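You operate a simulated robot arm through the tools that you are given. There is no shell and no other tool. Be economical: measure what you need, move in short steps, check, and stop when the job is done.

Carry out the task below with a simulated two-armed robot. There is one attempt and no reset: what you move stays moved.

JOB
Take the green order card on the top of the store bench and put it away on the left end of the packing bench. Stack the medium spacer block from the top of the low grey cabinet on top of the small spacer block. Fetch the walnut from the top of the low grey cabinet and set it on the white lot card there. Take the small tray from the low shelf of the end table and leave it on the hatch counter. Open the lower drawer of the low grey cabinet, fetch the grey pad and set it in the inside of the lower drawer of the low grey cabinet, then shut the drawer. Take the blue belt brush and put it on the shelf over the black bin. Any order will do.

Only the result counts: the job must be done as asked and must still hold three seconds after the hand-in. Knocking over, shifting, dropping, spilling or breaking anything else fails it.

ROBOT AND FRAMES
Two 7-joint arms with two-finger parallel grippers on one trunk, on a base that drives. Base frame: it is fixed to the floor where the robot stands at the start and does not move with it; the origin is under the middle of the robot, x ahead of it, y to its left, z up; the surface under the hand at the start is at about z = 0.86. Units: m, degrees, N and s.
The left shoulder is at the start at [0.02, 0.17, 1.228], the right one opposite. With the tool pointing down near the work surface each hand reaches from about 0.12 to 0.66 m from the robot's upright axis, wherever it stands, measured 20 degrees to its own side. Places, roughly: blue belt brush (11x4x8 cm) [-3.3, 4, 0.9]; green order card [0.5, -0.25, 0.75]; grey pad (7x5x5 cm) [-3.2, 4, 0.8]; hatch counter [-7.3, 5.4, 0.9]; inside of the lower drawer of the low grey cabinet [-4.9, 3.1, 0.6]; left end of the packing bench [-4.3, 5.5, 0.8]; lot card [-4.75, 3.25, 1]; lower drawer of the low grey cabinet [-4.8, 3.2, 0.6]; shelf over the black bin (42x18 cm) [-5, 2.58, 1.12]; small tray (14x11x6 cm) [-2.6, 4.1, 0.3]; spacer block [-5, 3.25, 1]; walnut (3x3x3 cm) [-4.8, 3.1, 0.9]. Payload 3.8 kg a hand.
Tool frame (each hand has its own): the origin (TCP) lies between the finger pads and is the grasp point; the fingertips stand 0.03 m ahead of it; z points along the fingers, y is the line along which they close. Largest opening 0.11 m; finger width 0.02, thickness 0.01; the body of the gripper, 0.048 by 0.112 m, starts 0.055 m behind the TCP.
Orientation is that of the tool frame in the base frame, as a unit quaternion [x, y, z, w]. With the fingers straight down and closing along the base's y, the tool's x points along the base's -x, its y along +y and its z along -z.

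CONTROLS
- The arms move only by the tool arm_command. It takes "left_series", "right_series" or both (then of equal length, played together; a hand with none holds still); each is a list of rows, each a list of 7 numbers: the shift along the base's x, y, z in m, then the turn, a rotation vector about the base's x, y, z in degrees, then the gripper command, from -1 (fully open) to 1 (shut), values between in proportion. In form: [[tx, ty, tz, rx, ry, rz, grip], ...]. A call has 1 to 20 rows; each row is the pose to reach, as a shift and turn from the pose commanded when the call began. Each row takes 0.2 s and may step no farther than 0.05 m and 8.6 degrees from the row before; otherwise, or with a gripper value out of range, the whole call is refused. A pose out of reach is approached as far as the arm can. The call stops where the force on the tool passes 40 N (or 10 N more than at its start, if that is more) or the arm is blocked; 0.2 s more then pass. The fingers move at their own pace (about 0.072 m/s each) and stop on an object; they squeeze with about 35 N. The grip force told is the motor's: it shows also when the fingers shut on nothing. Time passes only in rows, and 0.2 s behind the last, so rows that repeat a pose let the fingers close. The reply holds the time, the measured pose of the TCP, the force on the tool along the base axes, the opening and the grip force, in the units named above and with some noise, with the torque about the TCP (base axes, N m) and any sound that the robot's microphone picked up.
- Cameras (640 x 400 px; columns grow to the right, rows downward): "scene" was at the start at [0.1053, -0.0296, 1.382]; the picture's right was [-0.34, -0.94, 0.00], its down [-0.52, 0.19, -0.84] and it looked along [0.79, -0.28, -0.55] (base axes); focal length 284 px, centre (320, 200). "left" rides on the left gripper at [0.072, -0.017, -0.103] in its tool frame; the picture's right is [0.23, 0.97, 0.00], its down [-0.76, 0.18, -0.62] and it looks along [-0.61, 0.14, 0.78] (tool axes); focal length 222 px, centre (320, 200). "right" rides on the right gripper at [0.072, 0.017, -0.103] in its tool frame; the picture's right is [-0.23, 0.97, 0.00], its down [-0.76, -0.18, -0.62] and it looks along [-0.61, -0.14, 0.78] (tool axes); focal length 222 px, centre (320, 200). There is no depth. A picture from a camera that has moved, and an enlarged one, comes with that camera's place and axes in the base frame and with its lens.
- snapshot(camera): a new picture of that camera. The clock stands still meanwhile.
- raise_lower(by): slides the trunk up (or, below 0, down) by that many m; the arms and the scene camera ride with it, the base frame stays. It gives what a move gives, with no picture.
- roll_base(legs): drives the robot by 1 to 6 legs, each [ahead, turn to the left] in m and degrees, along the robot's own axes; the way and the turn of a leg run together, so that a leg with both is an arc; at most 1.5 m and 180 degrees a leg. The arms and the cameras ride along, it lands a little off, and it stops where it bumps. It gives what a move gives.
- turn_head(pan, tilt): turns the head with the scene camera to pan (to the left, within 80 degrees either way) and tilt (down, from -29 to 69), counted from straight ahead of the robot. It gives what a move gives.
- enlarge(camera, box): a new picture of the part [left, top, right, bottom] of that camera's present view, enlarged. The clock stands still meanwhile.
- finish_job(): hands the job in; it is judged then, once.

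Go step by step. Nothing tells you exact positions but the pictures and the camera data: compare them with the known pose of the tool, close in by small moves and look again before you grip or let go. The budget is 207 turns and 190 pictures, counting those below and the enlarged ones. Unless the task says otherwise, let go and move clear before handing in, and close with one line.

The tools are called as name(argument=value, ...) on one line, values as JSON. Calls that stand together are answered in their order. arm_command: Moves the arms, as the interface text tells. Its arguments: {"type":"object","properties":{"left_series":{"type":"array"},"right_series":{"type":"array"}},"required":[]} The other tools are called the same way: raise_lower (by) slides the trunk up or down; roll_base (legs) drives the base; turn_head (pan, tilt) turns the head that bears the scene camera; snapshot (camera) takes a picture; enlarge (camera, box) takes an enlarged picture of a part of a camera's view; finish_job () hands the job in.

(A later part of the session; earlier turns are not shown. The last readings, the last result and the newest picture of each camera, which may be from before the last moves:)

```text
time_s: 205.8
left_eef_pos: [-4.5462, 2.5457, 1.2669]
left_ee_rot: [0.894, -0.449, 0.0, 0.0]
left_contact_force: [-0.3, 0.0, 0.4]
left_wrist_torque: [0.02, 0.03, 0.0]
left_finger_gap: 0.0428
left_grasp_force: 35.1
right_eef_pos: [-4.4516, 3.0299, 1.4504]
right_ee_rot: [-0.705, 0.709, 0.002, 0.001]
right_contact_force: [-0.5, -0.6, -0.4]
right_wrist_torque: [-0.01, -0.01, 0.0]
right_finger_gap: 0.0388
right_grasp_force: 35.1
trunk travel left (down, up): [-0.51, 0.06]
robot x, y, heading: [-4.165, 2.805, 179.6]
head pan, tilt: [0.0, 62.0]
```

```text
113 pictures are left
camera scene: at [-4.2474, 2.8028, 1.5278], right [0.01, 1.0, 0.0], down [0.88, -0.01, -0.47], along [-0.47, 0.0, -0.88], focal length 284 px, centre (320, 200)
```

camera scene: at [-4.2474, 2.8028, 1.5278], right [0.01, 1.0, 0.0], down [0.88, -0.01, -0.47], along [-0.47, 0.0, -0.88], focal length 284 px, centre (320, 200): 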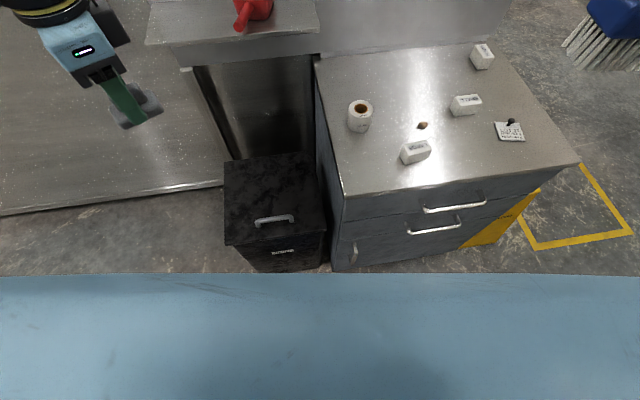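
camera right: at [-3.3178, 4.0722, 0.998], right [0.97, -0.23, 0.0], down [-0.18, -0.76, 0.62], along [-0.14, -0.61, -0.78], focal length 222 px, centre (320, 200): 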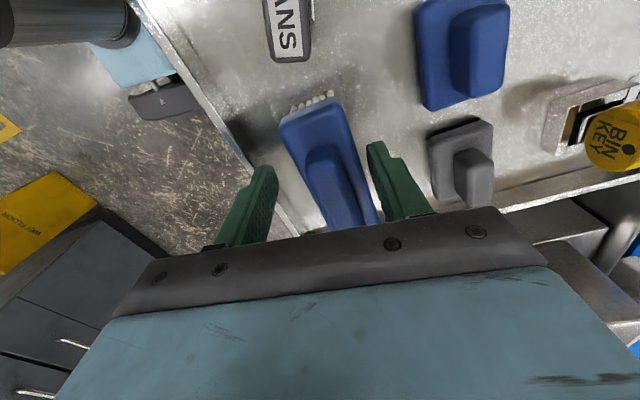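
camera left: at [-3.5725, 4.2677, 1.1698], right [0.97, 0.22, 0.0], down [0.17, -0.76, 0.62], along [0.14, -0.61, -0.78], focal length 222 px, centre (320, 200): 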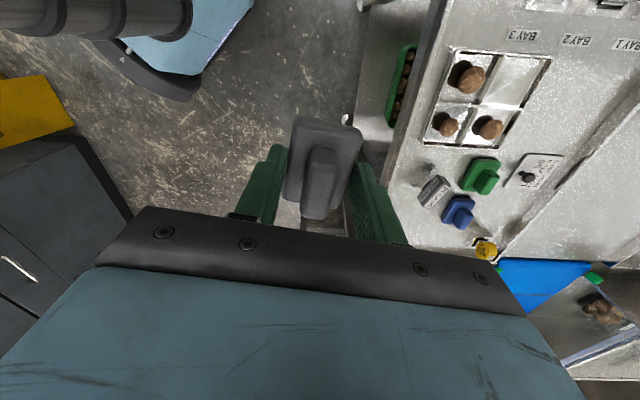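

The bin and cabinet fronts are at x ≈ -4.6, so the shelf needs a far, tilted reach. Plan: set the brush down on the free front-left part of the cabinet top with its length along the depth, then regrasp it with a tilted hand. First I'll square up the base and turn the hand.

roll_base(legs=[[0.08, 9.3]])

arm_command(right_series=[[0, 0, -0.01, 0, 0, 8, 1], [0, 0, -0.02, 0, 0, 16, 1], [0, 0, -0.03, 0, 0, 24, 1], [0, 0, -0.04, 0, 0, 32, 1], [0, 0, -0.05, 0, 0, 40, 1], [0, 0, -0.06, 0, 0, 48, 1], [0, 0, -0.07, 0, 0, 56, 1], [0, 0, -0.08, 0, 0, 64, 1], [0, 0, -0.09, 0, 0, 72, 1], [0, 0, -0.1, 0, 0, 80, 1], [0, 0, -0.1, 0, 0, 88, 1], [0, 0, -0.1, 0, 0, 90, 1]])

raise_lower(by=-0.17)

turn_head(pan=-20, tilt=50)

snapshot(camera="scene")

```text
time_s: 206.9
left_eef_pos: [-4.5796, 2.4808, 1.2681]
left_ee_rot: [0.927, -0.375, -0.001, 0.0]
left_contact_force: [-0.4, 0.0, -0.5]
left_wrist_torque: [0.0, -0.01, 0.01]
left_finger_gap: 0.0427
left_grasp_force: 34.9
right_eef_pos: [-4.5622, 2.9748, 1.4498]
right_ee_rot: [0.76, -0.65, -0.002, -0.001]
right_contact_force: [-0.1, 0.2, -1.2]
right_wrist_torque: [-0.06, 0.0, 0.03]
right_finger_gap: 0.0393
right_grasp_force: 35.1
trunk travel left (down, up): [-0.51, 0.06]
robot x, y, heading: [-4.2407, 2.7967, -171.0]
head pan, tilt: [0.0, 62.0]
```

```text
time_s: 209.5
left_eef_pos: [-4.5806, 2.4797, 1.2678]
left_ee_rot: [0.927, -0.376, -0.002, 0.0]
left_contact_force: [0.1, 0.1, -0.7]
left_wrist_torque: [-0.01, -0.01, 0.01]
left_finger_gap: 0.0429
left_grasp_force: 35.3
right_eef_pos: [-4.5628, 2.9741, 1.35]
right_ee_rot: [0.997, 0.08, -0.002, 0.001]
right_contact_force: [0.0, -0.1, -1.2]
right_wrist_torque: [-0.01, -0.04, 0.01]
right_finger_gap: 0.0391
right_grasp_force: 35.1
trunk travel left (down, up): [-0.51, 0.06]
robot x, y, heading: [-4.2443, 2.7955, -171.1]
head pan, tilt: [0.0, 62.0]
```

```text
time_s: 211.4
left_eef_pos: [-4.5779, 2.4814, 1.0962]
left_ee_rot: [0.927, -0.376, 0.0, 0.0]
left_contact_force: [-0.1, 0.2, -0.6]
left_wrist_torque: [0.0, 0.03, -0.02]
left_finger_gap: 0.0429
left_grasp_force: 34.8
right_eef_pos: [-4.5631, 2.9742, 1.1801]
right_ee_rot: [0.997, 0.078, -0.001, 0.001]
right_contact_force: [-0.4, 0.3, -0.6]
right_wrist_torque: [0.0, -0.01, -0.04]
right_finger_gap: 0.0393
right_grasp_force: 34.6
trunk travel left (down, up): [-0.34, 0.23]
robot x, y, heading: [-4.2425, 2.7956, -171.2]
head pan, tilt: [0.0, 62.0]
```

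```text
time_s: 212.2
left_eef_pos: [-4.5799, 2.481, 1.0965]
left_ee_rot: [0.927, -0.375, 0.0, 0.0]
left_contact_force: [-0.7, -0.2, -0.9]
left_wrist_torque: [-0.03, 0.01, 0.01]
left_finger_gap: 0.0426
left_grasp_force: 34.9
right_eef_pos: [-4.5613, 2.9747, 1.1811]
right_ee_rot: [0.997, 0.079, -0.002, 0.001]
right_contact_force: [1.3, 0.8, -1.5]
right_wrist_torque: [0.01, -0.01, -0.01]
right_finger_gap: 0.0388
right_grasp_force: 34.5
trunk travel left (down, up): [-0.34, 0.23]
robot x, y, heading: [-4.2427, 2.7952, -171.4]
head pan, tilt: [-20.0, 50.0]
```

```text
112 pictures are left
camera scene: at [-4.3371, 2.808, 1.3726], right [0.19, 0.98, 0.0], down [0.75, -0.15, -0.64], along [-0.63, 0.12, -0.77], focal length 284 px, centre (320, 200)
```

scene: 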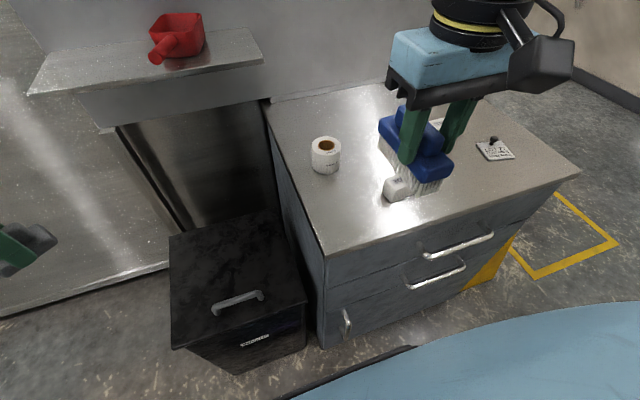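

Now moving the brush over the free front-left spot [-4.695, 2.935].

arm_command(right_series=[[-0.03, -0.01, -0.02, 0, 0, 0, 1], [-0.06, -0.02, -0.05, 0, 0, 0, 1], [-0.1, -0.03, -0.07, 0, 0, 0, 1], [-0.134, -0.04, -0.1, 0, 0, 0, 1], [-0.134, -0.04, -0.14, 0, 0, 0, 1], [-0.134, -0.04, -0.165, 0, 0, 0, 1]])

enlarge(camera="scene", box=[260, 80, 480, 260])

snapshot(camera="right")

```text
time_s: 213.6
left_eef_pos: [-4.5798, 2.4806, 1.0973]
left_ee_rot: [0.927, -0.376, -0.001, 0.0]
left_contact_force: [0.3, -0.2, 0.0]
left_wrist_torque: [-0.02, 0.0, 0.0]
left_finger_gap: 0.0431
left_grasp_force: 35.2
right_eef_pos: [-4.6969, 2.9363, 1.0146]
right_ee_rot: [0.997, 0.079, -0.002, 0.001]
right_contact_force: [-0.1, -1.1, -1.5]
right_wrist_torque: [-0.02, -0.06, 0.02]
right_finger_gap: 0.0392
right_grasp_force: 35.0
trunk travel left (down, up): [-0.34, 0.23]
robot x, y, heading: [-4.2386, 2.7956, -171.0]
head pan, tilt: [-20.0, 50.0]
```

```text
2.22 times, centred on (370, 170) of scene
camera zoom: at [-4.3376, 2.8079, 1.3726], right [0.19, 0.98, 0.0], down [0.75, -0.15, -0.64], along [-0.63, 0.12, -0.77], focal length 630 px, centre (209, 267)
```

zoom: 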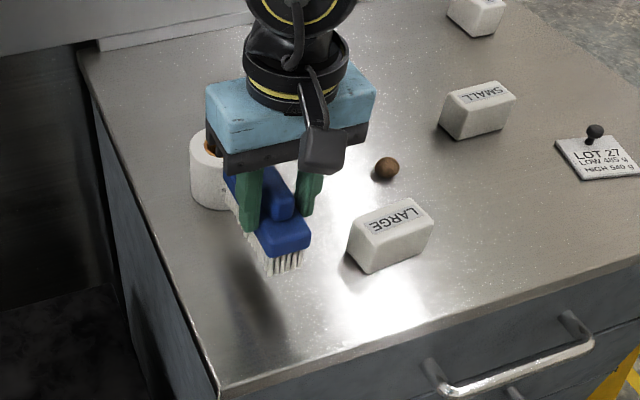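

```text
110 pictures are left
camera right: at [-4.6231, 2.932, 1.117], right [-0.07, -1.0, 0.0], down [-0.78, 0.06, 0.63], along [-0.62, 0.04, -0.78], focal length 222 px, centre (320, 200)
```

right: 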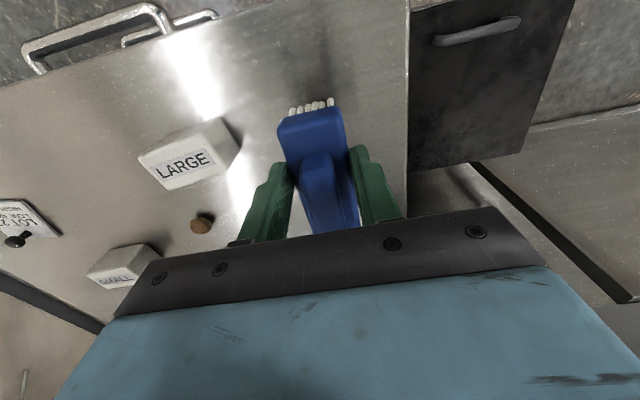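

Spot looks good. The blocks read LARGE and SMALL, so the back-right one should be MEDIUM. I'll lower until contact.

arm_command(right_series=[[0.01, 0, -0.015, 0, 0, 0, 1], [0.01, 0, -0.03, 0, 0, 0, 1], [0.01, 0, -0.038, 0, 0, 0, 1], [0.01, 0, -0.044, 0, 0, 0, 1]])

enlarge(camera="scene", box=[260, 100, 460, 260])

```text
time_s: 214.6
left_eef_pos: [-4.5789, 2.4808, 1.096]
left_ee_rot: [0.927, -0.375, -0.002, 0.0]
left_contact_force: [-0.2, -0.2, -0.1]
left_wrist_torque: [-0.02, 0.02, -0.01]
left_finger_gap: 0.0428
left_grasp_force: 35.1
right_eef_pos: [-4.6852, 2.9349, 0.971]
right_ee_rot: [0.997, 0.079, -0.002, 0.001]
right_contact_force: [0.0, -0.2, -1.3]
right_wrist_torque: [0.03, -0.03, -0.01]
right_finger_gap: 0.0392
right_grasp_force: 34.7
trunk travel left (down, up): [-0.34, 0.23]
robot x, y, heading: [-4.2427, 2.7958, -171.2]
head pan, tilt: [-20.0, 50.0]
```

```text
2.50 times, centred on (360, 180) of scene
camera zoom: at [-4.3372, 2.8081, 1.3726], right [0.19, 0.98, 0.0], down [0.75, -0.15, -0.64], along [-0.63, 0.12, -0.77], focal length 709 px, centre (220, 250)
```

zoom: 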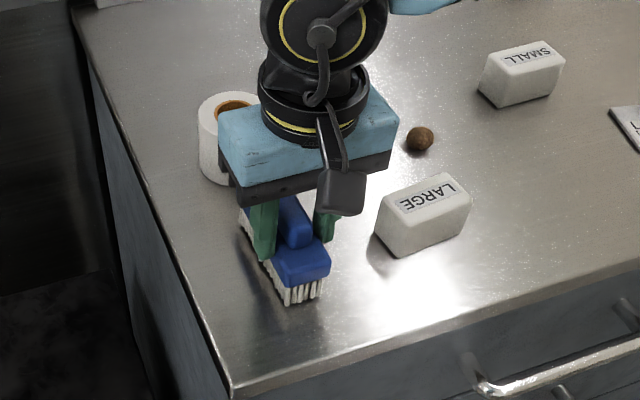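

arm_command(right_series=[[0, 0, -0.003, 0, 0, 0, 1], [0, 0, -0.006, 0, 0, 0, 1]])

arm_command(right_series=[[0, 0, -0.003, 0, 0, 0, 1], [0, 0, -0.005, 0, 0, 0, 1]])

arm_command(right_series=[[0, 0, -0.003, 0, 0, 0, 1], [0, 0, -0.005, 0, 0, 0, 1]])

```text
time_s: 215.2
left_eef_pos: [-4.5778, 2.4813, 1.0973]
left_ee_rot: [0.927, -0.376, -0.002, -0.001]
left_contact_force: [-0.1, 0.8, -1.1]
left_wrist_torque: [-0.01, -0.01, 0.04]
left_finger_gap: 0.0427
left_grasp_force: 34.9
right_eef_pos: [-4.6859, 2.9362, 0.9677]
right_ee_rot: [0.997, 0.079, -0.004, 0.001]
right_contact_force: [1.1, 3.4, 16.8]
right_wrist_torque: [0.32, -0.09, -0.01]
right_finger_gap: 0.0393
right_grasp_force: 34.9
trunk travel left (down, up): [-0.34, 0.23]
robot x, y, heading: [-4.2444, 2.7928, -171.4]
head pan, tilt: [-20.0, 50.0]
```

```text
time_s: 215.8
left_eef_pos: [-4.578, 2.4801, 1.0984]
left_ee_rot: [0.927, -0.376, -0.001, -0.001]
left_contact_force: [0.1, -0.1, -0.8]
left_wrist_torque: [0.0, 0.02, 0.0]
left_finger_gap: 0.0429
left_grasp_force: 34.9
right_eef_pos: [-4.6867, 2.9348, 0.9627]
right_ee_rot: [0.997, 0.078, -0.004, 0.001]
right_contact_force: [-3.5, 6.5, 29.1]
right_wrist_torque: [0.27, 0.09, 0.01]
right_finger_gap: 0.0395
right_grasp_force: 34.5
trunk travel left (down, up): [-0.34, 0.23]
robot x, y, heading: [-4.2419, 2.8014, -171.0]
head pan, tilt: [-20.0, 50.0]
```

```text
time_s: 216.4
left_eef_pos: [-4.5775, 2.48, 1.0969]
left_ee_rot: [0.927, -0.376, -0.002, 0.0]
left_contact_force: [-0.1, -0.1, -1.4]
left_wrist_torque: [0.01, 0.02, -0.01]
left_finger_gap: 0.0429
left_grasp_force: 35.1
right_eef_pos: [-4.6861, 2.9344, 0.9589]
right_ee_rot: [0.997, 0.079, -0.004, 0.002]
right_contact_force: [-4.3, -0.7, 28.2]
right_wrist_torque: [0.02, 0.18, -0.02]
right_finger_gap: 0.0391
right_grasp_force: 34.9
trunk travel left (down, up): [-0.34, 0.23]
robot x, y, heading: [-4.2383, 2.7959, -171.4]
head pan, tilt: [-20.0, 50.0]
```

Contact at TCP 0.968 puts the cabinet top at z ≈ 0.902. I'll release, lift, and tilt the hand 50° forward.

arm_command(right_series=[[0, 0, 0, 0, 0, 0, 0.2], [0, 0, 0, 0, 0, 0, -0.15], [0, 0, 0, 0, 0, 0, -0.15], [0, 0, 0.04, 0, 0, 0, -0.15], [0, 0, 0.08, 0, 0, 0, -0.15], [0.015, 0, 0.12, 0, 0, 0, -0.15], [0.03, 0, 0.13, -1.3, 8.2, 0, -0.15], [0.04, 0, 0.14, -2.6, 16.4, 0, -0.15], [0.05, 0, 0.14, -3.9, 24.6, 0, -0.15], [0.06, 0, 0.14, -5.2, 32.8, 0, -0.15], [0.06, 0, 0.14, -6.5, 41, 0, -0.15], [0.06, 0, 0.14, -7.8, 49.2, 0, -0.15]])

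snapshot(camera="scene")

```text
time_s: 219.0
left_eef_pos: [-4.5783, 2.4813, 1.0964]
left_ee_rot: [0.927, -0.375, 0.0, -0.001]
left_contact_force: [0.2, -0.5, -1.1]
left_wrist_torque: [0.02, -0.02, 0.01]
left_finger_gap: 0.0431
left_grasp_force: 34.5
right_eef_pos: [-4.6729, 2.9153, 1.0896]
right_ee_rot: [0.904, 0.072, -0.421, 0.035]
right_contact_force: [0.4, 0.1, -0.5]
right_wrist_torque: [-0.01, 0.0, 0.01]
right_finger_gap: 0.0635
right_grasp_force: 0.1
right hand out of reach, approached as far as the arm can: row 10, 11, 12
trunk travel left (down, up): [-0.34, 0.23]
robot x, y, heading: [-4.2413, 2.7949, -171.2]
head pan, tilt: [-20.0, 50.0]
```

```text
108 pictures are left
camera scene: at [-4.3376, 2.8081, 1.3726], right [0.19, 0.98, 0.0], down [0.75, -0.15, -0.64], along [-0.63, 0.12, -0.77], focal length 284 px, centre (320, 200)
```

scene: 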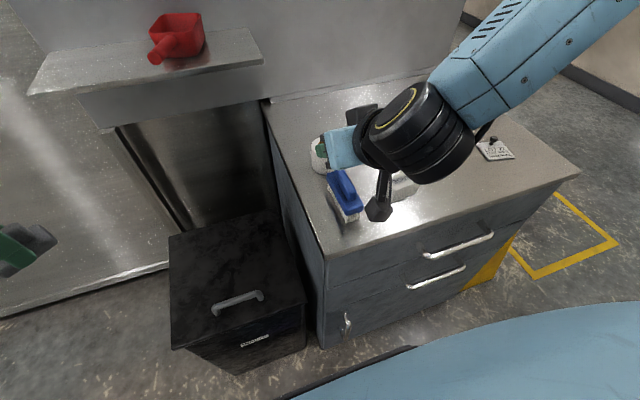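

The tilt is right (tool z ≈ [-0.76, -0.12, -0.65]). I'll back the base 8 cm for room, then bring the hand over the brush.

roll_base(legs=[[-0.08, 0]])

arm_command(right_series=[[-0.03, 0.002, 0, 0, 0, 0, -0.15], [-0.06, 0.004, 0, 0, 0, 0, -0.15], [-0.092, 0.006, -0.02, 0, 0, 0, -0.15], [-0.092, 0.006, -0.05, 0, 0, 0, -0.15], [-0.092, 0.006, -0.07, 0, 0, 0, -0.15]])

snapshot(camera="right")

snapshot(camera="scene")

```text
time_s: 220.1
left_eef_pos: [-4.5008, 2.493, 1.0965]
left_ee_rot: [0.927, -0.375, -0.001, -0.001]
left_contact_force: [0.4, 0.3, -1.1]
left_wrist_torque: [0.0, 0.06, 0.02]
left_finger_gap: 0.0428
left_grasp_force: 35.2
right_eef_pos: [-4.5941, 2.9272, 1.0901]
right_ee_rot: [0.904, 0.071, -0.421, 0.034]
right_contact_force: [0.4, 0.9, -0.7]
right_wrist_torque: [-0.01, 0.01, -0.01]
right_finger_gap: 0.0633
right_grasp_force: 0.1
trunk travel left (down, up): [-0.34, 0.23]
robot x, y, heading: [-4.1614, 2.8073, -171.3]
head pan, tilt: [-20.0, 50.0]
```

```text
time_s: 221.3
left_eef_pos: [-4.502, 2.4937, 1.0975]
left_ee_rot: [0.927, -0.375, -0.001, 0.0]
left_contact_force: [-0.7, -1.0, -0.4]
left_wrist_torque: [0.0, -0.01, 0.0]
left_finger_gap: 0.0428
left_grasp_force: 34.3
right_eef_pos: [-4.6859, 2.9334, 1.0198]
right_ee_rot: [0.904, 0.072, -0.421, 0.034]
right_contact_force: [-0.5, -0.2, -0.6]
right_wrist_torque: [0.02, -0.01, 0.0]
right_finger_gap: 0.0633
right_grasp_force: 0.1
trunk travel left (down, up): [-0.34, 0.23]
robot x, y, heading: [-4.1618, 2.8105, -171.2]
head pan, tilt: [-20.0, 50.0]
```

```text
107 pictures are left
camera right: at [-4.5611, 2.9371, 1.0308], right [0.01, -0.98, 0.17], down [-0.04, 0.17, 0.98], along [-1.0, -0.02, -0.04], focal length 222 px, centre (320, 200)
```

right: 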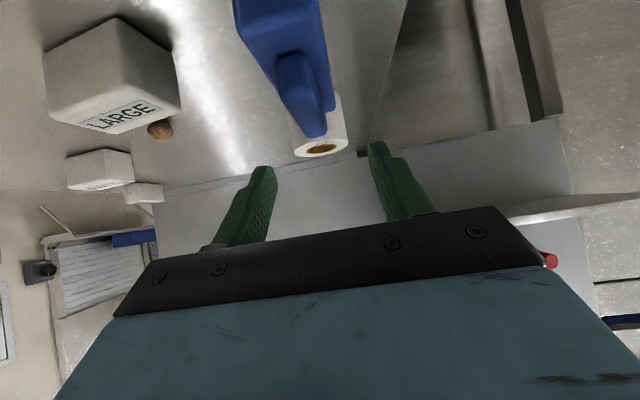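

```text
106 pictures are left
camera scene: at [-4.2599, 2.8202, 1.3726], right [0.19, 0.98, 0.0], down [0.75, -0.15, -0.64], along [-0.63, 0.12, -0.77], focal length 284 px, centre (320, 200)
```

scene: 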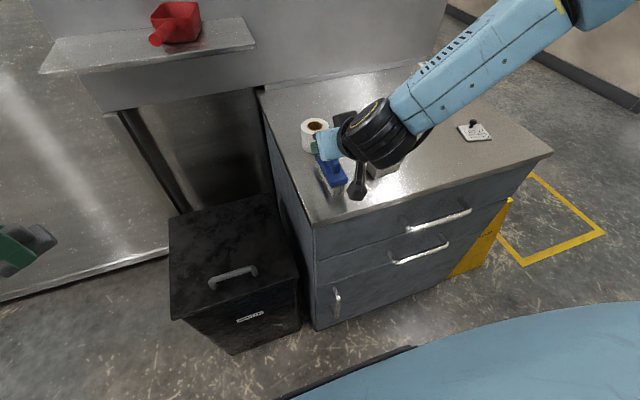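

Lateral alignment is good. Lowering to z 0.956 and closing.

arm_command(right_series=[[0, 0, -0.02, 0, 0, 0, -0.15], [0, 0, -0.04, 0, 0, 0, -0.15], [0, 0, -0.055, 0, 0, 0, -0.15], [0, 0, -0.063, 0, 0, 0, -0.15], [0, 0, -0.063, 0, 0, 0, 0.4], [0, 0, -0.063, 0, 0, 0, 1], [0, 0, -0.063, 0, 0, 0, 1], [0, 0, -0.063, 0, 0, 0, 1]])

snapshot(camera="right")

```text
time_s: 223.1
left_eef_pos: [-4.5005, 2.4924, 1.0976]
left_ee_rot: [0.927, -0.375, 0.0, -0.001]
left_contact_force: [-0.3, -0.7, -0.7]
left_wrist_torque: [0.02, 0.0, 0.0]
left_finger_gap: 0.0428
left_grasp_force: 35.2
right_eef_pos: [-4.6824, 2.95, 0.9782]
right_ee_rot: [0.904, 0.071, -0.421, 0.034]
right_contact_force: [-0.9, 0.5, 0.8]
right_wrist_torque: [0.02, -0.04, -0.03]
right_finger_gap: 0.0193
right_grasp_force: 35.2
right hand out of reach, approached as far as the arm can: row 2, 3, 4, 5, 6, 7, 8
trunk travel left (down, up): [-0.34, 0.23]
robot x, y, heading: [-4.1637, 2.8069, -171.2]
head pan, tilt: [-20.0, 50.0]
```

```text
105 pictures are left
camera right: at [-4.5566, 2.9541, 0.989], right [0.01, -0.98, 0.17], down [-0.04, 0.17, 0.98], along [-1.0, -0.02, -0.04], focal length 222 px, centre (320, 200)
```

right: 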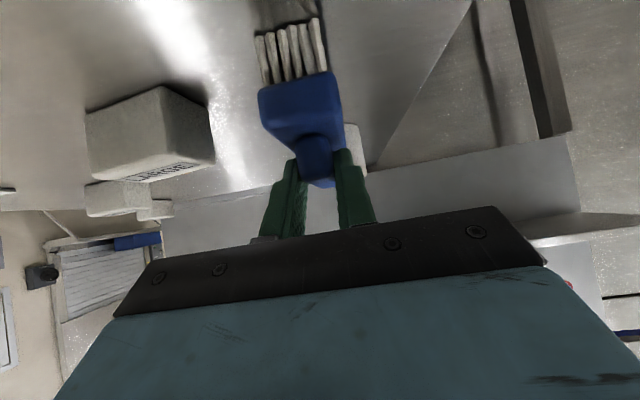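

The arm stopped 2 cm high and gripped only the handle. I'll reopen, lower by trunk 2 cm, and grip the body.

arm_command(right_series=[[0, 0, 0, 0, 0, 0, 0.2], [0, 0, 0, 0, 0, 0, -0.1], [0, 0, 0, 0, 0, 0, -0.1]])

raise_lower(by=-0.021)

arm_command(right_series=[[0, 0, 0, 0, 0, 0, 0.4], [0, 0, 0, 0, 0, 0, 1], [0, 0, 0, 0, 0, 0, 1], [0, 0, 0, 0, 0, 0, 1]])

snapshot(camera="right")

```text
time_s: 223.9
left_eef_pos: [-4.501, 2.4924, 1.0974]
left_ee_rot: [0.927, -0.376, -0.001, -0.001]
left_contact_force: [0.8, -0.3, -0.9]
left_wrist_torque: [0.0, 0.02, -0.01]
left_finger_gap: 0.0429
left_grasp_force: 35.2
right_eef_pos: [-4.6822, 2.9495, 0.9802]
right_ee_rot: [0.904, 0.072, -0.421, 0.034]
right_contact_force: [-0.6, -0.2, -0.5]
right_wrist_torque: [0.0, -0.01, 0.04]
right_finger_gap: 0.0605
right_grasp_force: 0.0
trunk travel left (down, up): [-0.34, 0.23]
robot x, y, heading: [-4.164, 2.8117, -171.1]
head pan, tilt: [-20.0, 50.0]
```

```text
time_s: 224.6
left_eef_pos: [-4.5018, 2.4927, 1.0757]
left_ee_rot: [0.927, -0.375, -0.001, 0.0]
left_contact_force: [-0.3, 0.3, -1.1]
left_wrist_torque: [0.0, 0.02, 0.01]
left_finger_gap: 0.0429
left_grasp_force: 35.1
right_eef_pos: [-4.6817, 2.9505, 0.9582]
right_ee_rot: [0.904, 0.072, -0.421, 0.034]
right_contact_force: [-0.6, 0.2, -0.3]
right_wrist_torque: [-0.04, 0.0, -0.02]
right_finger_gap: 0.0602
right_grasp_force: 0.1
trunk travel left (down, up): [-0.319, 0.251]
robot x, y, heading: [-4.1671, 2.8127, -171.4]
head pan, tilt: [-20.0, 50.0]
```

```text
time_s: 225.6
left_eef_pos: [-4.5012, 2.4922, 1.0769]
left_ee_rot: [0.927, -0.375, -0.001, 0.0]
left_contact_force: [0.3, 0.2, -0.3]
left_wrist_torque: [0.0, 0.03, 0.03]
left_finger_gap: 0.0428
left_grasp_force: 35.4
right_eef_pos: [-4.6825, 2.9504, 0.9589]
right_ee_rot: [0.904, 0.072, -0.42, 0.034]
right_contact_force: [-0.1, -1.4, 0.2]
right_wrist_torque: [-0.03, 0.01, 0.0]
right_finger_gap: 0.0394
right_grasp_force: 34.9
trunk travel left (down, up): [-0.319, 0.251]
robot x, y, heading: [-4.1629, 2.8073, -171.1]
head pan, tilt: [-20.0, 50.0]
```

```text
104 pictures are left
camera right: at [-4.5567, 2.9541, 0.9681], right [0.01, -0.98, 0.17], down [-0.04, 0.17, 0.98], along [-1.0, -0.02, -0.04], focal length 222 px, centre (320, 200)
```

right: 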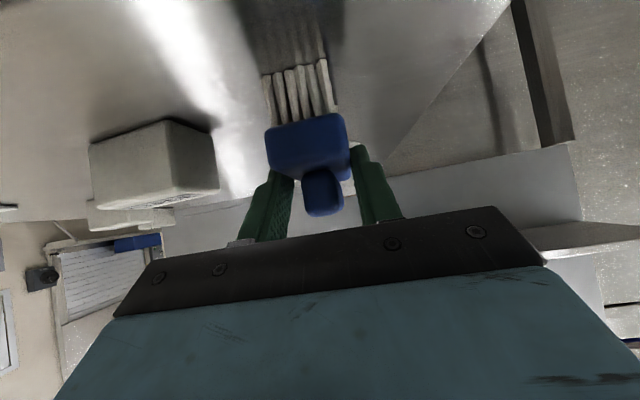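

The brush body is gripped firmly. I'll lift and look at the shelf closely.

raise_lower(by=0.24)

arm_command(right_series=[[0.02, 0, 0.04, 0, 0, 0, 1], [0.04, 0, 0.08, 0, 0, 0, 1], [0.06, 0, 0.12, 0, 0, 0, 1]])

turn_head(pan=10, tilt=30)

snapshot(camera="scene")

```text
time_s: 228.1
left_eef_pos: [-4.5007, 2.4922, 1.3148]
left_ee_rot: [0.927, -0.375, -0.001, -0.001]
left_contact_force: [-0.9, 0.2, 0.1]
left_wrist_torque: [-0.02, -0.04, -0.02]
left_finger_gap: 0.0427
left_grasp_force: 35.1
right_eef_pos: [-4.683, 2.9497, 1.1978]
right_ee_rot: [0.904, 0.072, -0.42, 0.034]
right_contact_force: [-0.3, 0.2, -1.3]
right_wrist_torque: [0.02, -0.03, 0.0]
right_finger_gap: 0.0393
right_grasp_force: 35.3
trunk travel left (down, up): [-0.559, 0.011]
robot x, y, heading: [-4.168, 2.8062, -170.9]
head pan, tilt: [-20.0, 50.0]
```

```text
time_s: 228.9
left_eef_pos: [-4.4994, 2.4929, 1.317]
left_ee_rot: [0.927, -0.375, -0.002, 0.0]
left_contact_force: [0.1, -0.4, -1.2]
left_wrist_torque: [-0.01, 0.0, -0.04]
left_finger_gap: 0.0428
left_grasp_force: 34.9
right_eef_pos: [-4.6194, 2.9474, 1.3187]
right_ee_rot: [0.904, 0.072, -0.42, 0.034]
right_contact_force: [-0.1, -0.5, -0.7]
right_wrist_torque: [0.02, -0.01, 0.01]
right_finger_gap: 0.0395
right_grasp_force: 34.4
trunk travel left (down, up): [-0.559, 0.011]
robot x, y, heading: [-4.1645, 2.8116, -171.1]
head pan, tilt: [-20.0, 50.0]
```

```text
time_s: 229.8
left_eef_pos: [-4.5025, 2.4928, 1.3158]
left_ee_rot: [0.927, -0.376, -0.001, 0.0]
left_contact_force: [0.2, 0.2, -1.0]
left_wrist_torque: [0.05, -0.01, 0.0]
left_finger_gap: 0.0429
left_grasp_force: 34.9
right_eef_pos: [-4.6219, 2.948, 1.3165]
right_ee_rot: [0.904, 0.071, -0.42, 0.034]
right_contact_force: [0.6, -0.3, -1.4]
right_wrist_torque: [0.0, -0.02, 0.02]
right_finger_gap: 0.0395
right_grasp_force: 35.3
trunk travel left (down, up): [-0.559, 0.011]
robot x, y, heading: [-4.1623, 2.8066, -171.0]
head pan, tilt: [10.0, 30.0]
```

```text
103 pictures are left
camera scene: at [-4.2695, 2.7761, 1.6211], right [-0.32, 0.95, 0.0], down [0.47, 0.16, -0.87], along [-0.82, -0.28, -0.5], focal length 284 px, centre (320, 200)
```

scene: 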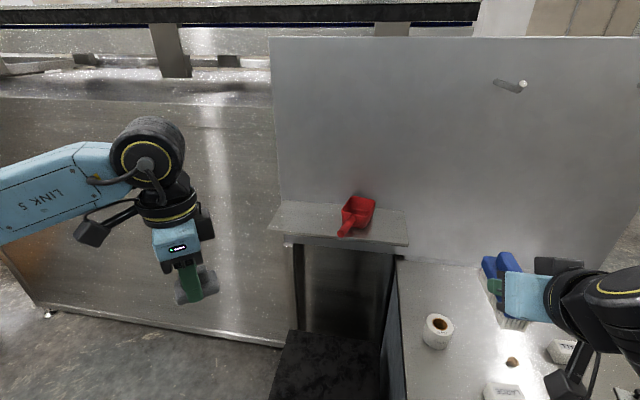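

The left part of the shelf (y ≈ 2.40–2.60) is the wider free area; target brush centre [-4.972, 2.50]. I'll reposition the base to about [-4.33, 2.45].

roll_base(legs=[[0, 55], [0.39, 0], [0, -55]])

turn_head(pan=-5, tilt=40)

snapshot(camera="scene")

```text
time_s: 234.1
left_eef_pos: [-4.2148, 2.1109, 1.3143]
left_ee_rot: [0.996, 0.092, 0.0, -0.002]
left_contact_force: [-0.3, -1.5, -0.6]
left_wrist_torque: [0.07, -0.05, 0.0]
left_finger_gap: 0.0425
left_grasp_force: 34.8
right_eef_pos: [-4.6538, 2.278, 1.3158]
right_ee_rot: [0.772, 0.479, -0.355, 0.222]
right_contact_force: [-0.7, -0.6, -1.6]
right_wrist_torque: [0.06, -0.02, 0.0]
right_finger_gap: 0.0394
right_grasp_force: 34.7
trunk travel left (down, up): [-0.559, 0.011]
robot x, y, heading: [-4.2746, 2.5733, -116.4]
head pan, tilt: [10.0, 30.0]
stopped in leg 2: the robot was blocked; the commanded pose is now the measured one
```

```text
time_s: 234.9
left_eef_pos: [-4.2101, 2.1188, 1.3159]
left_ee_rot: [0.996, 0.091, -0.002, 0.0]
left_contact_force: [-0.1, 0.5, 0.2]
left_wrist_torque: [-0.03, 0.03, -0.02]
left_finger_gap: 0.0427
left_grasp_force: 35.0
right_eef_pos: [-4.6507, 2.284, 1.3178]
right_ee_rot: [0.77, 0.477, -0.359, 0.224]
right_contact_force: [-0.8, 0.5, -0.8]
right_wrist_torque: [0.0, 0.0, 0.0]
right_finger_gap: 0.0396
right_grasp_force: 34.6
trunk travel left (down, up): [-0.559, 0.011]
robot x, y, heading: [-4.2765, 2.5771, -116.6]
head pan, tilt: [-5.0, 40.0]
```

```text
102 pictures are left
camera scene: at [-4.3236, 2.4849, 1.606], right [-0.85, 0.52, 0.0], down [0.33, 0.55, -0.77], along [-0.4, -0.65, -0.64], focal length 284 px, centre (320, 200)
```

scene: 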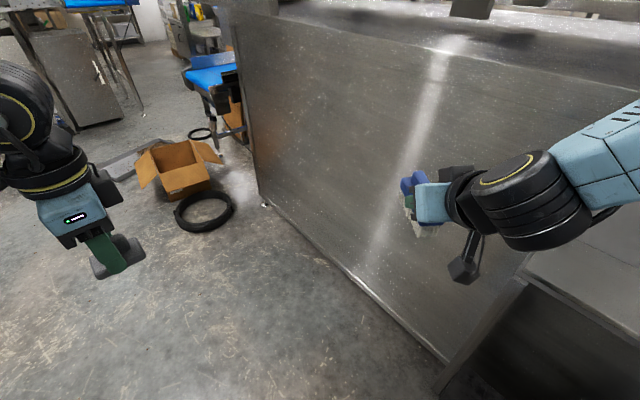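

The base touched something, likely the bin corner. I'll back off, go around with more clearance, and then check the bin.

roll_base(legs=[[-0.14, 0], [0, 26.5], [0.24, 0], [0, -81]])

turn_head(pan=-5, tilt=48)

snapshot(camera="scene")

```text
time_s: 242.4
left_eef_pos: [-4.5424, 2.1461, 1.3146]
left_ee_rot: [0.929, -0.37, -0.002, -0.001]
left_contact_force: [0.5, -0.1, -0.6]
left_wrist_torque: [0.01, 0.01, 0.0]
left_finger_gap: 0.0428
left_grasp_force: 34.7
right_eef_pos: [-4.6671, 2.5981, 1.3172]
right_ee_rot: [0.903, 0.077, -0.421, 0.037]
right_contact_force: [0.0, 0.3, -1.1]
right_wrist_torque: [0.02, -0.03, 0.01]
right_finger_gap: 0.0396
right_grasp_force: 35.4
trunk travel left (down, up): [-0.559, 0.011]
robot x, y, heading: [-4.2093, 2.4654, -170.2]
head pan, tilt: [-5.0, 40.0]
```

```text
time_s: 243.1
left_eef_pos: [-4.5431, 2.1453, 1.3164]
left_ee_rot: [0.929, -0.37, -0.001, -0.001]
left_contact_force: [0.3, 0.0, -0.4]
left_wrist_torque: [-0.04, 0.01, -0.03]
left_finger_gap: 0.0428
left_grasp_force: 35.0
right_eef_pos: [-4.6684, 2.5993, 1.3182]
right_ee_rot: [0.903, 0.077, -0.42, 0.037]
right_contact_force: [-0.7, -0.5, -1.0]
right_wrist_torque: [0.02, -0.02, 0.02]
right_finger_gap: 0.0391
right_grasp_force: 35.2
trunk travel left (down, up): [-0.559, 0.011]
robot x, y, heading: [-4.2114, 2.4603, -170.4]
head pan, tilt: [-5.0, 48.0]
```

```text
101 pictures are left
camera scene: at [-4.3074, 2.454, 1.5944], right [-0.08, 1.0, 0.0], down [0.74, 0.06, -0.67], along [-0.67, -0.05, -0.74], focal length 284 px, centre (320, 200)
```

scene: 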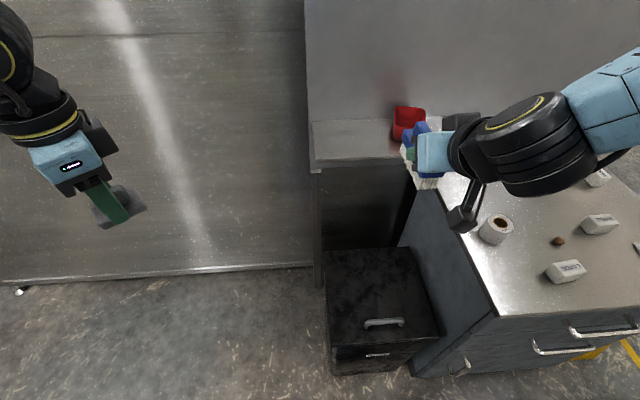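

The bin looks undisturbed. I'll roll 11 cm ahead and extend the hand over the shelf's left part, staying high.

roll_base(legs=[[0.11, 0]])

arm_command(right_series=[[-0.02, -0.03, 0, 0, 0, 0, 1], [-0.04, -0.06, 0, 0, 0, 0, 1], [-0.08, -0.075, 0, 0, 0, 0, 1], [-0.12, -0.08, 0, 0, 0, 0, 1], [-0.16, -0.08, -0.01, 0, 0, 0, 1], [-0.19, -0.08, -0.02, 0, 0, 0, 1]])

snapshot(camera="scene")

snapshot(camera="right")

```text
time_s: 244.3
left_eef_pos: [-4.6504, 2.1272, 1.3162]
left_ee_rot: [0.929, -0.37, -0.003, -0.001]
left_contact_force: [-0.1, -0.4, 0.1]
left_wrist_torque: [-0.02, 0.0, 0.04]
left_finger_gap: 0.0429
left_grasp_force: 35.5
right_eef_pos: [-4.776, 2.5789, 1.3174]
right_ee_rot: [0.903, 0.076, -0.421, 0.037]
right_contact_force: [0.1, -1.0, -1.1]
right_wrist_torque: [0.04, -0.03, -0.03]
right_finger_gap: 0.0397
right_grasp_force: 35.5
trunk travel left (down, up): [-0.559, 0.011]
robot x, y, heading: [-4.323, 2.4423, -170.6]
head pan, tilt: [-5.0, 48.0]
```

```text
time_s: 245.7
left_eef_pos: [-4.6526, 2.1269, 1.3174]
left_ee_rot: [0.929, -0.37, -0.002, -0.001]
left_contact_force: [0.5, 0.1, -0.4]
left_wrist_torque: [0.01, 0.01, 0.01]
left_finger_gap: 0.0428
left_grasp_force: 35.3
right_eef_pos: [-4.9503, 2.5285, 1.3151]
right_ee_rot: [0.904, 0.077, -0.419, 0.037]
right_contact_force: [0.3, 0.3, -1.9]
right_wrist_torque: [-0.01, 0.01, -0.03]
right_finger_gap: 0.0395
right_grasp_force: 34.7
right hand out of reach, approached as far as the arm can: row 5, 6
trunk travel left (down, up): [-0.559, 0.011]
robot x, y, heading: [-4.3171, 2.4436, -170.6]
head pan, tilt: [-5.0, 48.0]
```

```text
100 pictures are left
camera scene: at [-4.4166, 2.4356, 1.5943], right [-0.08, 1.0, 0.0], down [0.74, 0.06, -0.67], along [-0.67, -0.05, -0.74], focal length 284 px, centre (320, 200)
```

scene: 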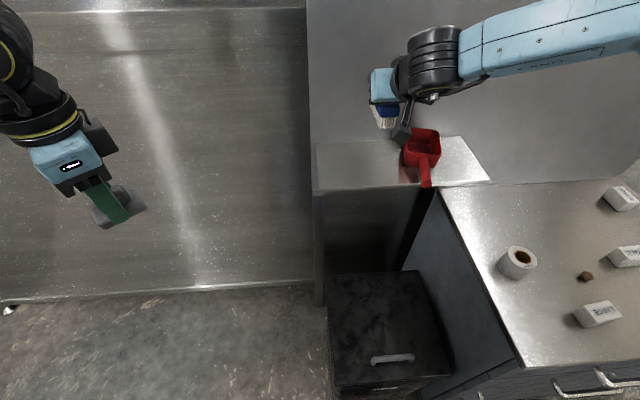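

```text
99 pictures are left
camera right: at [-4.8248, 2.5343, 1.3249], right [0.02, -0.98, 0.18], down [-0.05, 0.17, 0.98], along [-1.0, -0.03, -0.04], focal length 222 px, centre (320, 200)
```

right: 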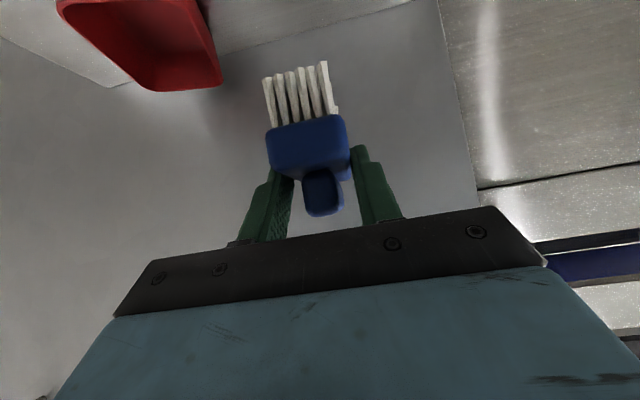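

The brush is over the shelf, left of the scoop. I'll lower with the trunk 9 cm, then trim the position.

raise_lower(by=-0.09)

arm_command(right_series=[[0, -0.01, 0, 0, 0, 0, 1], [0, -0.02, 0, 0, 0, 0, 1], [-0.01, -0.025, -0.005, 0, 0, 0, 1]])

enlarge(camera="scene", box=[290, 30, 510, 210])

snapshot(camera="right")

```text
time_s: 246.9
left_eef_pos: [-4.6512, 2.1265, 1.2271]
left_ee_rot: [0.929, -0.369, -0.001, -0.001]
left_contact_force: [-0.7, -0.5, -0.9]
left_wrist_torque: [-0.02, 0.07, -0.01]
left_finger_gap: 0.0428
left_grasp_force: 34.9
right_eef_pos: [-4.9502, 2.5288, 1.2266]
right_ee_rot: [0.903, 0.077, -0.42, 0.037]
right_contact_force: [-0.7, -0.1, -0.8]
right_wrist_torque: [-0.01, -0.04, 0.01]
right_finger_gap: 0.0395
right_grasp_force: 34.8
trunk travel left (down, up): [-0.469, 0.101]
robot x, y, heading: [-4.3142, 2.4414, -170.3]
head pan, tilt: [-5.0, 48.0]
```

```text
time_s: 247.7
left_eef_pos: [-4.6524, 2.1266, 1.2268]
left_ee_rot: [0.929, -0.371, -0.001, 0.0]
left_contact_force: [-0.5, 0.0, -0.4]
left_wrist_torque: [-0.01, 0.02, 0.02]
left_finger_gap: 0.0429
left_grasp_force: 35.3
right_eef_pos: [-4.9465, 2.5247, 1.2301]
right_ee_rot: [0.903, 0.077, -0.42, 0.038]
right_contact_force: [-0.3, -0.8, -0.3]
right_wrist_torque: [-0.03, -0.01, 0.0]
right_finger_gap: 0.0394
right_grasp_force: 35.3
right hand out of reach, approached as far as the arm can: row 1, 2, 3
trunk travel left (down, up): [-0.469, 0.101]
robot x, y, heading: [-4.3165, 2.4438, -170.4]
head pan, tilt: [-5.0, 48.0]
```

```text
2.22 times, centred on (400, 120) of scene
camera zoom: at [-4.4165, 2.4356, 1.5043], right [-0.08, 1.0, 0.0], down [0.74, 0.06, -0.67], along [-0.67, -0.05, -0.74], focal length 630 px, centre (142, 378)
```

zoom: 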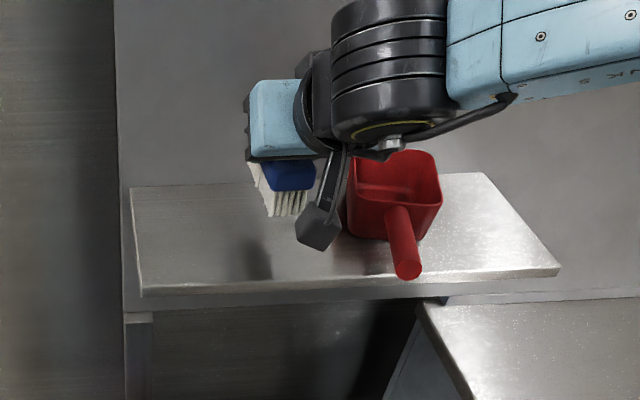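

```text
97 pictures are left
camera right: at [-4.8209, 2.5293, 1.2404], right [0.02, -0.98, 0.18], down [-0.04, 0.18, 0.98], along [-1.0, -0.03, -0.04], focal length 222 px, centre (320, 200)
```

right: 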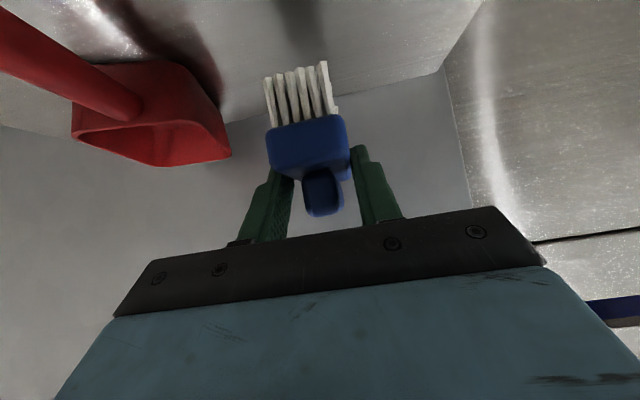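

I'll nudge the base: 1.5 cm ahead, 2° left, to move the brush further from the scoop and onto the shelf.

roll_base(legs=[[0.015, 2]])

raise_lower(by=-0.035)

enlarge(camera="scene", box=[290, 30, 510, 210])

snapshot(camera="right")

```text
time_s: 248.5
left_eef_pos: [-4.6539, 2.1131, 1.2265]
left_ee_rot: [0.935, -0.354, -0.002, 0.0]
left_contact_force: [-0.2, 0.2, 0.4]
left_wrist_torque: [-0.02, -0.02, -0.01]
left_finger_gap: 0.0427
left_grasp_force: 35.0
right_eef_pos: [-4.9632, 2.4992, 1.2305]
right_ee_rot: [0.902, 0.092, -0.419, 0.045]
right_contact_force: [1.2, -0.2, -1.4]
right_wrist_torque: [0.0, -0.03, 0.01]
right_finger_gap: 0.0396
right_grasp_force: 34.9
trunk travel left (down, up): [-0.469, 0.101]
robot x, y, heading: [-4.331, 2.4403, -168.5]
head pan, tilt: [-5.0, 48.0]
```

```text
time_s: 249.3
left_eef_pos: [-4.6554, 2.113, 1.1911]
left_ee_rot: [0.935, -0.353, -0.002, 0.0]
left_contact_force: [0.4, 0.1, 0.4]
left_wrist_torque: [0.0, 0.03, -0.03]
left_finger_gap: 0.043
left_grasp_force: 35.2
right_eef_pos: [-4.9617, 2.4979, 1.1957]
right_ee_rot: [0.902, 0.093, -0.419, 0.045]
right_contact_force: [-0.9, -0.8, -0.2]
right_wrist_torque: [0.02, -0.03, 0.01]
right_finger_gap: 0.0393
right_grasp_force: 35.0
trunk travel left (down, up): [-0.434, 0.136]
robot x, y, heading: [-4.3321, 2.4424, -168.4]
head pan, tilt: [-5.0, 48.0]
```

```text
2.22 times, centred on (400, 120) of scene
camera zoom: at [-4.4297, 2.4296, 1.4694], right [-0.12, 0.99, 0.0], down [0.74, 0.09, -0.67], along [-0.66, -0.08, -0.74], focal length 630 px, centre (142, 378)
```

zoom: 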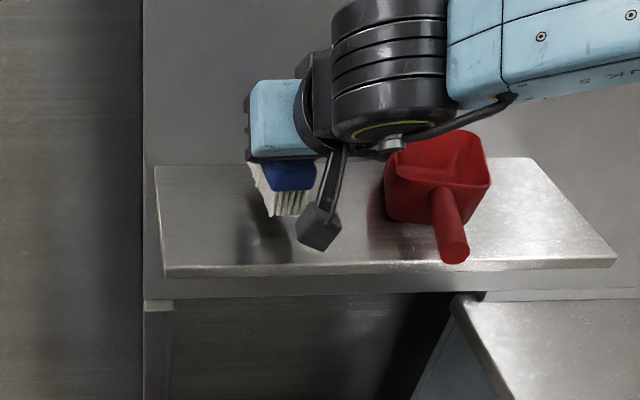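

```text
95 pictures are left
camera right: at [-4.8373, 2.5091, 1.2057], right [0.06, -0.98, 0.18], down [-0.05, 0.17, 0.98], along [-1.0, -0.06, -0.04], focal length 222 px, centre (320, 200)
```

right: 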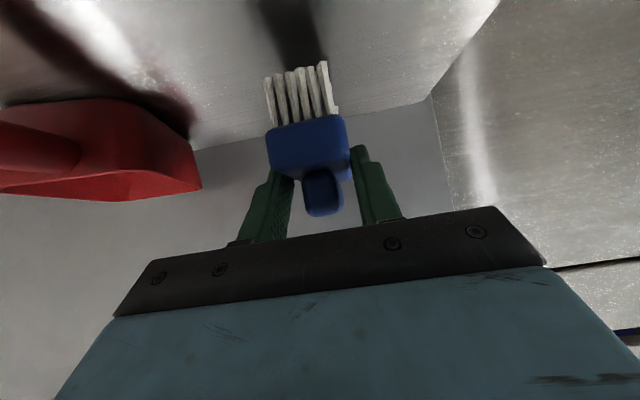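

Good clearance to the scoop. Lowering in small trunk steps to contact.

raise_lower(by=-0.012)

raise_lower(by=-0.005)

raise_lower(by=-0.005)

snapshot(camera="right")

```text
time_s: 249.9
left_eef_pos: [-4.6555, 2.1128, 1.1784]
left_ee_rot: [0.935, -0.354, -0.001, -0.001]
left_contact_force: [0.4, -0.1, -0.2]
left_wrist_torque: [0.02, -0.01, 0.0]
left_finger_gap: 0.0429
left_grasp_force: 34.9
right_eef_pos: [-4.9641, 2.4989, 1.1833]
right_ee_rot: [0.902, 0.093, -0.419, 0.045]
right_contact_force: [1.0, 0.3, -1.2]
right_wrist_torque: [0.03, -0.01, 0.01]
right_finger_gap: 0.0393
right_grasp_force: 34.9
trunk travel left (down, up): [-0.422, 0.148]
robot x, y, heading: [-4.3313, 2.4435, -168.4]
head pan, tilt: [-5.0, 48.0]
```

```text
time_s: 250.4
left_eef_pos: [-4.6549, 2.1135, 1.1745]
left_ee_rot: [0.935, -0.354, -0.001, 0.0]
left_contact_force: [0.0, 0.3, -0.3]
left_wrist_torque: [0.0, 0.04, 0.01]
left_finger_gap: 0.0429
left_grasp_force: 35.0
right_eef_pos: [-4.9626, 2.4989, 1.1779]
right_ee_rot: [0.902, 0.093, -0.419, 0.045]
right_contact_force: [0.1, 0.7, -0.9]
right_wrist_torque: [-0.02, -0.05, 0.02]
right_finger_gap: 0.0395
right_grasp_force: 35.0
trunk travel left (down, up): [-0.417, 0.153]
robot x, y, heading: [-4.3299, 2.4457, -168.3]
head pan, tilt: [-5.0, 48.0]
```

```text
time_s: 251.0
left_eef_pos: [-4.6546, 2.1133, 1.1694]
left_ee_rot: [0.935, -0.353, -0.002, 0.0]
left_contact_force: [-0.2, -0.7, -0.1]
left_wrist_torque: [0.01, 0.0, 0.02]
left_finger_gap: 0.0425
left_grasp_force: 34.4
right_eef_pos: [-4.9636, 2.4987, 1.1736]
right_ee_rot: [0.902, 0.093, -0.42, 0.045]
right_contact_force: [0.0, -0.1, -1.8]
right_wrist_torque: [0.0, -0.03, 0.0]
right_finger_gap: 0.0396
right_grasp_force: 35.2
trunk travel left (down, up): [-0.412, 0.158]
robot x, y, heading: [-4.3282, 2.4437, -168.4]
head pan, tilt: [-5.0, 48.0]
```

```text
94 pictures are left
camera right: at [-4.8377, 2.5088, 1.1835], right [0.06, -0.98, 0.18], down [-0.05, 0.17, 0.98], along [-1.0, -0.06, -0.04], focal length 222 px, centre (320, 200)
```

right: 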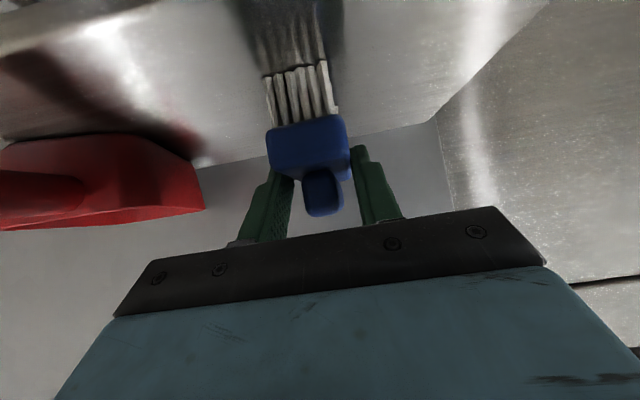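

Nearly touching (the reflection closes in on the bristles). A few more millimetres.

raise_lower(by=-0.005)

raise_lower(by=-0.004)

raise_lower(by=-0.004)

```text
time_s: 251.5
left_eef_pos: [-4.653, 2.1124, 1.1658]
left_ee_rot: [0.935, -0.353, -0.002, -0.001]
left_contact_force: [-0.1, 0.6, 0.2]
left_wrist_torque: [-0.02, 0.01, 0.03]
left_finger_gap: 0.0426
left_grasp_force: 35.0
right_eef_pos: [-4.9632, 2.4993, 1.1724]
right_ee_rot: [0.9, 0.092, -0.423, 0.045]
right_contact_force: [0.6, 2.4, 18.4]
right_wrist_torque: [0.29, -0.44, 0.06]
right_finger_gap: 0.0395
right_grasp_force: 35.1
trunk travel left (down, up): [-0.407, 0.163]
robot x, y, heading: [-4.332, 2.4435, -168.6]
head pan, tilt: [-5.0, 48.0]
```

```text
time_s: 252.0
left_eef_pos: [-4.6525, 2.1129, 1.1608]
left_ee_rot: [0.935, -0.354, -0.003, -0.001]
left_contact_force: [-0.5, -0.6, -0.2]
left_wrist_torque: [0.01, 0.02, 0.0]
left_finger_gap: 0.0428
left_grasp_force: 35.5
right_eef_pos: [-4.9631, 2.4992, 1.1709]
right_ee_rot: [0.9, 0.093, -0.424, 0.046]
right_contact_force: [-3.1, 2.6, 28.5]
right_wrist_torque: [-0.01, 0.48, 0.0]
right_finger_gap: 0.0396
right_grasp_force: 34.9
trunk travel left (down, up): [-0.403, 0.167]
robot x, y, heading: [-4.3311, 2.4444, -168.1]
head pan, tilt: [-5.0, 48.0]
```

```text
time_s: 252.6
left_eef_pos: [-4.6526, 2.1133, 1.1571]
left_ee_rot: [0.935, -0.354, -0.002, 0.0]
left_contact_force: [-0.1, -0.8, 0.1]
left_wrist_torque: [-0.02, 0.01, 0.0]
left_finger_gap: 0.0428
left_grasp_force: 35.2
right_eef_pos: [-4.9615, 2.4985, 1.1661]
right_ee_rot: [0.9, 0.093, -0.423, 0.046]
right_contact_force: [-3.1, 3.6, 26.9]
right_wrist_torque: [0.03, 0.54, -0.24]
right_finger_gap: 0.0394
right_grasp_force: 35.2
trunk travel left (down, up): [-0.399, 0.171]
robot x, y, heading: [-4.3338, 2.4434, -168.1]
head pan, tilt: [-5.0, 48.0]
```

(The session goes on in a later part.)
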